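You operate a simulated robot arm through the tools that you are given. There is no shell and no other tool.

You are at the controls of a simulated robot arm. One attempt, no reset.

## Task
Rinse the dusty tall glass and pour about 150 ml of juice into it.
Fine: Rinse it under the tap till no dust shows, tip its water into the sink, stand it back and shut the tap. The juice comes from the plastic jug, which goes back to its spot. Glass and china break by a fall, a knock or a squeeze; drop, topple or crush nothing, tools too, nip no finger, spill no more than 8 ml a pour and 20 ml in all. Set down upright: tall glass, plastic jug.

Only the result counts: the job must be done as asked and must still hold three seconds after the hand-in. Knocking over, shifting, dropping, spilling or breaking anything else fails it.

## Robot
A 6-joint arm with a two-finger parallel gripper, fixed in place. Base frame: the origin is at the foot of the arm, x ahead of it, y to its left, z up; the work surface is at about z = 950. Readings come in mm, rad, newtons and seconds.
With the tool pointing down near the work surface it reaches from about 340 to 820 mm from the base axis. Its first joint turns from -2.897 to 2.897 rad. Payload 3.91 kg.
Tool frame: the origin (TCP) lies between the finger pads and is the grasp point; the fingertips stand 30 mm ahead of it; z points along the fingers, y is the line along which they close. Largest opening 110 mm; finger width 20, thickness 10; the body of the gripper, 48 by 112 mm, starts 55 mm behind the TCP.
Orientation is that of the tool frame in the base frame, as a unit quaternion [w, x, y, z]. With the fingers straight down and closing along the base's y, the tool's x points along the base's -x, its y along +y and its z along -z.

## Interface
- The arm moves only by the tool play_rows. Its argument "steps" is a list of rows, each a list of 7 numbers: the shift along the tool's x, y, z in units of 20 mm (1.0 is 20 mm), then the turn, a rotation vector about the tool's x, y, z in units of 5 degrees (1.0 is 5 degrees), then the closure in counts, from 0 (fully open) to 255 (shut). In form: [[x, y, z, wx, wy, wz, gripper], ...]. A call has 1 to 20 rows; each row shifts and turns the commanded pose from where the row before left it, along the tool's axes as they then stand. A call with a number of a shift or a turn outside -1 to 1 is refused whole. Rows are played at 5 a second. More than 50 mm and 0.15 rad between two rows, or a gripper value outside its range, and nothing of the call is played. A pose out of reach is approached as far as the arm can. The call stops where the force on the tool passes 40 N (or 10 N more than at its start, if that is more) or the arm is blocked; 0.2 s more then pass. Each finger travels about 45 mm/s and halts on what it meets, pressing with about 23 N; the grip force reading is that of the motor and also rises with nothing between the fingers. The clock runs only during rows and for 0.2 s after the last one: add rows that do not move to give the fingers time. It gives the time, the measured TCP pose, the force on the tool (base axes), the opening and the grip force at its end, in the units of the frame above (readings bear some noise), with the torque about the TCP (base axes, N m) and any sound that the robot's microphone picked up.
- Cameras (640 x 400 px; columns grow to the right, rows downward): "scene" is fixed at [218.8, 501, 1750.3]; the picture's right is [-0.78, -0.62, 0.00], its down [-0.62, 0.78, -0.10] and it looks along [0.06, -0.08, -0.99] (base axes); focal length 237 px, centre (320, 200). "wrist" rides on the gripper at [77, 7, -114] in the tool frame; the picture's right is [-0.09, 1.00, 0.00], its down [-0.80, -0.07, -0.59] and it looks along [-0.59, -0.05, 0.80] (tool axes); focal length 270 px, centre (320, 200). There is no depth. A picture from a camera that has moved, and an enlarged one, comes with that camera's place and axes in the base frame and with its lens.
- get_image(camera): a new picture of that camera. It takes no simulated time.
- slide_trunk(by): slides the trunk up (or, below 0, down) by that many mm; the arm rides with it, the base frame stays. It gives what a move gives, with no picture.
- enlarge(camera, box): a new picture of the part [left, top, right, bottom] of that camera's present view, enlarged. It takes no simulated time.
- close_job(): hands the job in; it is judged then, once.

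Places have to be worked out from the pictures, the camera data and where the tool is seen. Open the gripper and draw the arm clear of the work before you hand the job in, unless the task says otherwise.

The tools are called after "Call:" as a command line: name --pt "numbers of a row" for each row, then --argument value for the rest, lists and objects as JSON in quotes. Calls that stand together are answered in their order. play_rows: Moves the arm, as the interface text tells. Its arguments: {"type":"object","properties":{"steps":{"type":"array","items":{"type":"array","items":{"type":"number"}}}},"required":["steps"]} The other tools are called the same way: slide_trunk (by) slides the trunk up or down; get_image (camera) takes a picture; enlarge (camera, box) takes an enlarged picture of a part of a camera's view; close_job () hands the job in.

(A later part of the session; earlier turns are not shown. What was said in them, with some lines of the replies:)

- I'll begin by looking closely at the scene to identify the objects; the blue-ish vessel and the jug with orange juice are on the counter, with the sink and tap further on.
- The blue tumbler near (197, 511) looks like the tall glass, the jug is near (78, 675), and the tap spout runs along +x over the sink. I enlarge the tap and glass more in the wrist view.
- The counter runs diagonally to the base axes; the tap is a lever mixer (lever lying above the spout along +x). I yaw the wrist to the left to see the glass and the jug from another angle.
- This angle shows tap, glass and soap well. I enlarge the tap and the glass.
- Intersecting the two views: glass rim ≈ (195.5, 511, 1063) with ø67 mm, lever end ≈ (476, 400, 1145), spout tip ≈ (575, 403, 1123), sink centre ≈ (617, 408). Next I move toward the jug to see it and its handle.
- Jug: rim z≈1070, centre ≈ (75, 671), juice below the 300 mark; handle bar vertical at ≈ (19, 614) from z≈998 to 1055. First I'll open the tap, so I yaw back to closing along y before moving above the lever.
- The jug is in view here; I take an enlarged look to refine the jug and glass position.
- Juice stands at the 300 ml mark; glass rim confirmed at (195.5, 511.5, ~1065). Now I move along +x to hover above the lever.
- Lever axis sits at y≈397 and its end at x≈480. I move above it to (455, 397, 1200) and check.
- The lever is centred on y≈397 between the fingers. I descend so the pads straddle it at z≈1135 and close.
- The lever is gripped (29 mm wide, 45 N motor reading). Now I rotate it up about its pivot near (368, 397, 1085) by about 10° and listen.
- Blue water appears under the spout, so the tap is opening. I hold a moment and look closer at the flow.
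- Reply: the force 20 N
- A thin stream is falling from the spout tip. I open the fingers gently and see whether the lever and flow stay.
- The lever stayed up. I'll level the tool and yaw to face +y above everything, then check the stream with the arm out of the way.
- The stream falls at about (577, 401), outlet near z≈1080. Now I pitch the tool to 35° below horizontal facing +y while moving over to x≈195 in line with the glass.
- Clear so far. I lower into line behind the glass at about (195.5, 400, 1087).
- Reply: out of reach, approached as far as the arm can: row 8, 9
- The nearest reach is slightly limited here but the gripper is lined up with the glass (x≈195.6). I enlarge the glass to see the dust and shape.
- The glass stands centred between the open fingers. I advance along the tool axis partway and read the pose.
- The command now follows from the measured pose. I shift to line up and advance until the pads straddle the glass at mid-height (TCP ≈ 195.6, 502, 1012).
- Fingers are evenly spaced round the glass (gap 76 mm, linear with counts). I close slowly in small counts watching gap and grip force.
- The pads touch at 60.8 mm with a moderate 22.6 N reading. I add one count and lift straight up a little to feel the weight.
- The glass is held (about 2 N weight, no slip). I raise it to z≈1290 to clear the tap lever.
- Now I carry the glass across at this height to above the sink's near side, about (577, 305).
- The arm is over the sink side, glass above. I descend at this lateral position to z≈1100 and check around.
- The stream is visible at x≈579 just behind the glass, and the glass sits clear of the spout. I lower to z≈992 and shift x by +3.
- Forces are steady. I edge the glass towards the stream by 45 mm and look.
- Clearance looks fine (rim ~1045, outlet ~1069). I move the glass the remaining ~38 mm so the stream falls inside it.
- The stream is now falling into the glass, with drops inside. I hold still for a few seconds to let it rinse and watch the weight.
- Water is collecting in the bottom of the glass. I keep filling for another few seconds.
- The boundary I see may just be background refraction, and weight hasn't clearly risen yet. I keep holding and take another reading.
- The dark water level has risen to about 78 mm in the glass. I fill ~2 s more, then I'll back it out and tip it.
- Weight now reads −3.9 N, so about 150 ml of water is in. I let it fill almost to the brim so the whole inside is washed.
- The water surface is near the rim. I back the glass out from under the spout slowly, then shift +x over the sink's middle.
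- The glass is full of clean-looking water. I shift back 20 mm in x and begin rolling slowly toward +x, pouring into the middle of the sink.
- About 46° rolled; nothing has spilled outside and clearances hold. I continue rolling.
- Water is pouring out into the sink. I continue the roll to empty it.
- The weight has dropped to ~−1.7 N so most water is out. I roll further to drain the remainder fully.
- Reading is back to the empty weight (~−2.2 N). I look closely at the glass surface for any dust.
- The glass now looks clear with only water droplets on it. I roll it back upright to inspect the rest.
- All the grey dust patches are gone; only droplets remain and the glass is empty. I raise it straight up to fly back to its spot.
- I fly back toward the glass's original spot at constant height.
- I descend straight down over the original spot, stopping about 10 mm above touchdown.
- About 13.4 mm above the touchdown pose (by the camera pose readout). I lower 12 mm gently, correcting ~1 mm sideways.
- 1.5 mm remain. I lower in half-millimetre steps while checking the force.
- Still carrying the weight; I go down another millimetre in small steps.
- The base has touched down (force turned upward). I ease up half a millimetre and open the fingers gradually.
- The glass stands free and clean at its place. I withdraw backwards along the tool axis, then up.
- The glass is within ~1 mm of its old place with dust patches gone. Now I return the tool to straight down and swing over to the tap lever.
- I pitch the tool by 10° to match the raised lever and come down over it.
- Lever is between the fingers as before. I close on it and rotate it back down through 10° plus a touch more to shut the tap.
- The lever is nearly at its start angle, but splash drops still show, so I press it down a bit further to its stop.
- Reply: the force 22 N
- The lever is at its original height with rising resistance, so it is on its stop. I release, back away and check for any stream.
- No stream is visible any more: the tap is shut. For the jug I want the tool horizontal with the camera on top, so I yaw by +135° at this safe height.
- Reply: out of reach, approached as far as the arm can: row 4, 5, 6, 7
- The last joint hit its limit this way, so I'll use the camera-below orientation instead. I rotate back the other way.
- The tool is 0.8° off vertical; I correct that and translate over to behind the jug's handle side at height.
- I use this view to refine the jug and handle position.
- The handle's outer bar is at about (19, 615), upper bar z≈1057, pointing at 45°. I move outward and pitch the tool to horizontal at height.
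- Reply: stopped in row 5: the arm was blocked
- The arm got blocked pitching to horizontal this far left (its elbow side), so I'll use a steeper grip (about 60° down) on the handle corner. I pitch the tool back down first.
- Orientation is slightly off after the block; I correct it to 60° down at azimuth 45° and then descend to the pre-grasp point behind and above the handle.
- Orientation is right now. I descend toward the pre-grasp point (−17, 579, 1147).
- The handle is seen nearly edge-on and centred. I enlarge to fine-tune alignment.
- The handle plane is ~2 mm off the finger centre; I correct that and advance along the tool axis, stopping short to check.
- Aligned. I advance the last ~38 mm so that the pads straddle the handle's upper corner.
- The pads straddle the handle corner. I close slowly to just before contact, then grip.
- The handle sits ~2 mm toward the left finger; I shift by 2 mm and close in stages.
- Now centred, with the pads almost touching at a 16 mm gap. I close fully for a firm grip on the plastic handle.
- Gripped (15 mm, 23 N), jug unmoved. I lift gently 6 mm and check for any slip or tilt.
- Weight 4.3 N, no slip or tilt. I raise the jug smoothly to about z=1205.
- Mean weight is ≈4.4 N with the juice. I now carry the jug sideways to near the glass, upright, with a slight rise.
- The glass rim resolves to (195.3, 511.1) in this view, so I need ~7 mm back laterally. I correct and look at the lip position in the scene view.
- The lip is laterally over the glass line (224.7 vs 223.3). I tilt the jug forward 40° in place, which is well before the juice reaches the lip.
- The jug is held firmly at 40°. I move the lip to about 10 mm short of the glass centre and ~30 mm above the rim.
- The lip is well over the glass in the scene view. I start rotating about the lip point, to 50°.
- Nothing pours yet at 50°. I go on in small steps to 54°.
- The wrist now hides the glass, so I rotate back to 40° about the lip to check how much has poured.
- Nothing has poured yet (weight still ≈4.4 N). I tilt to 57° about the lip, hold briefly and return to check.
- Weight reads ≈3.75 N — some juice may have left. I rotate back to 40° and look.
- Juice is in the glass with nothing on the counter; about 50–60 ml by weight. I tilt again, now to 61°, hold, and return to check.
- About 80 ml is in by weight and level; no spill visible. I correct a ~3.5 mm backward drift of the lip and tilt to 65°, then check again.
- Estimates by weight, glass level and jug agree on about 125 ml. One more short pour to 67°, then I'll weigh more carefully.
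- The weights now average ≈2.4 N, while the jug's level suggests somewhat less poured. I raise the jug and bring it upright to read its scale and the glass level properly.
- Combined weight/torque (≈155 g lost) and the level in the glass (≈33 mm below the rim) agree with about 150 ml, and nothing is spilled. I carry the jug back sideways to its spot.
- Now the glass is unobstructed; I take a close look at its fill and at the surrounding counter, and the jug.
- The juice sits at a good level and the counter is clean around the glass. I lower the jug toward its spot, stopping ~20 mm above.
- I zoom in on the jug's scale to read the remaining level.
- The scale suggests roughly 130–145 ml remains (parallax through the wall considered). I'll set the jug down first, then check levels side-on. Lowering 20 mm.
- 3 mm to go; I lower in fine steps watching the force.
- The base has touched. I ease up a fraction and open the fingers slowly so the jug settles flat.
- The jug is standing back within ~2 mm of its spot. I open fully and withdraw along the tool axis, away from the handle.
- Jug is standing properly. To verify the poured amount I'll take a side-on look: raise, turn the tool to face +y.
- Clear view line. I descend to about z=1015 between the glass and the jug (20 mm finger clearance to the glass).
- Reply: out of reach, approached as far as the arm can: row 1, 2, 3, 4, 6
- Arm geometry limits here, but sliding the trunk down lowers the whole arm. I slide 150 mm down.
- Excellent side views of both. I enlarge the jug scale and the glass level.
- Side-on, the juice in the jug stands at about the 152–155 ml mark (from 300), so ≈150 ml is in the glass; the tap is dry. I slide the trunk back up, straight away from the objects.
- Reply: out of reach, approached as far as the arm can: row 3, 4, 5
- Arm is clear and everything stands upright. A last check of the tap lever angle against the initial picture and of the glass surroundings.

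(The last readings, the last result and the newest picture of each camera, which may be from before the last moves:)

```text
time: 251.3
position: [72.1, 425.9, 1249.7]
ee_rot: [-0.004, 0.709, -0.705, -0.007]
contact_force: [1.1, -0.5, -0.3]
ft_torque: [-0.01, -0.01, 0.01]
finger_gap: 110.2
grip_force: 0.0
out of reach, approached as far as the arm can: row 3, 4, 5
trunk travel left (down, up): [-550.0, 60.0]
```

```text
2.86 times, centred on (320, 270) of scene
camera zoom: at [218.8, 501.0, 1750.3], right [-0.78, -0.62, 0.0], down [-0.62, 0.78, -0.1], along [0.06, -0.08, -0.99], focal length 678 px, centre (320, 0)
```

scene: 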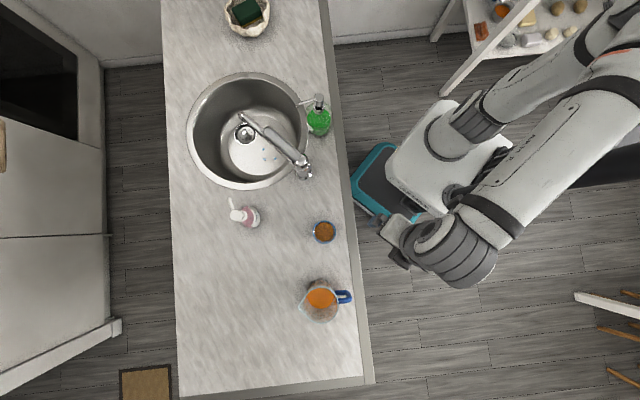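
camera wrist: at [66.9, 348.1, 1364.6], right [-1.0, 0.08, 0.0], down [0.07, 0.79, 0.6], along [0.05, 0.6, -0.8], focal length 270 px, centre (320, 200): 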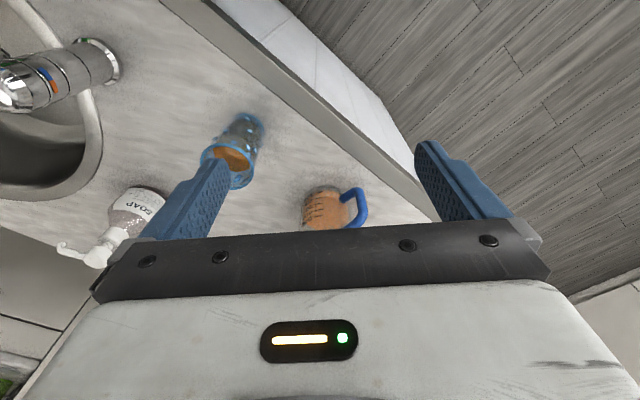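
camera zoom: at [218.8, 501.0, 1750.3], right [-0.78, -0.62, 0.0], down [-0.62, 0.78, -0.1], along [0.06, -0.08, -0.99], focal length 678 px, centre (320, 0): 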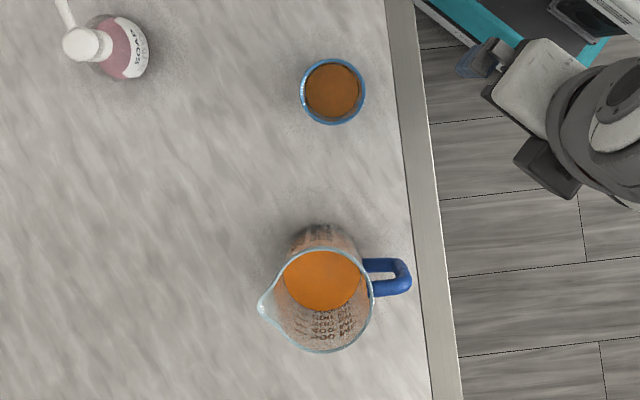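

The lever is back at its initial closed angle with no stream, the glass holds the juice at its place, the jug is upright on its spot, and the counter is clean. The gripper is open and clear, so I hand the job in.

Call:
close_job

```text
The job is handed in.
```

I rinsed the tall glass, poured about 150 ml of juice into it, and handed the job in; I don't have the verdict yet.

- **Glass:** I filled it almost to the brim under the tap, and no dust showed afterwards. I then tipped the water into the sink. The glass is upright within about 1–2 mm of where it was.
- **Tap:** The lever is back at its starting angle and there is no stream. A few drops remain on the sink floor.
- **Juice:** The jug stood at about the 300 ml mark before the pour and reads about 152–155 ml now. The weight lost from the jug fits that. The rougher estimates from the glass level and the overhead view ran a little higher, up to about 170 ml, so the true amount could be slightly over 150.
- **Jug:** It is upright and within about 2 mm of its spot.
- **Spills:** I saw nothing on the counter in the final pictures. The wrist hid the glass during the pours, so I checked after each one.

The gripper is open and the arm is clear of the counter.
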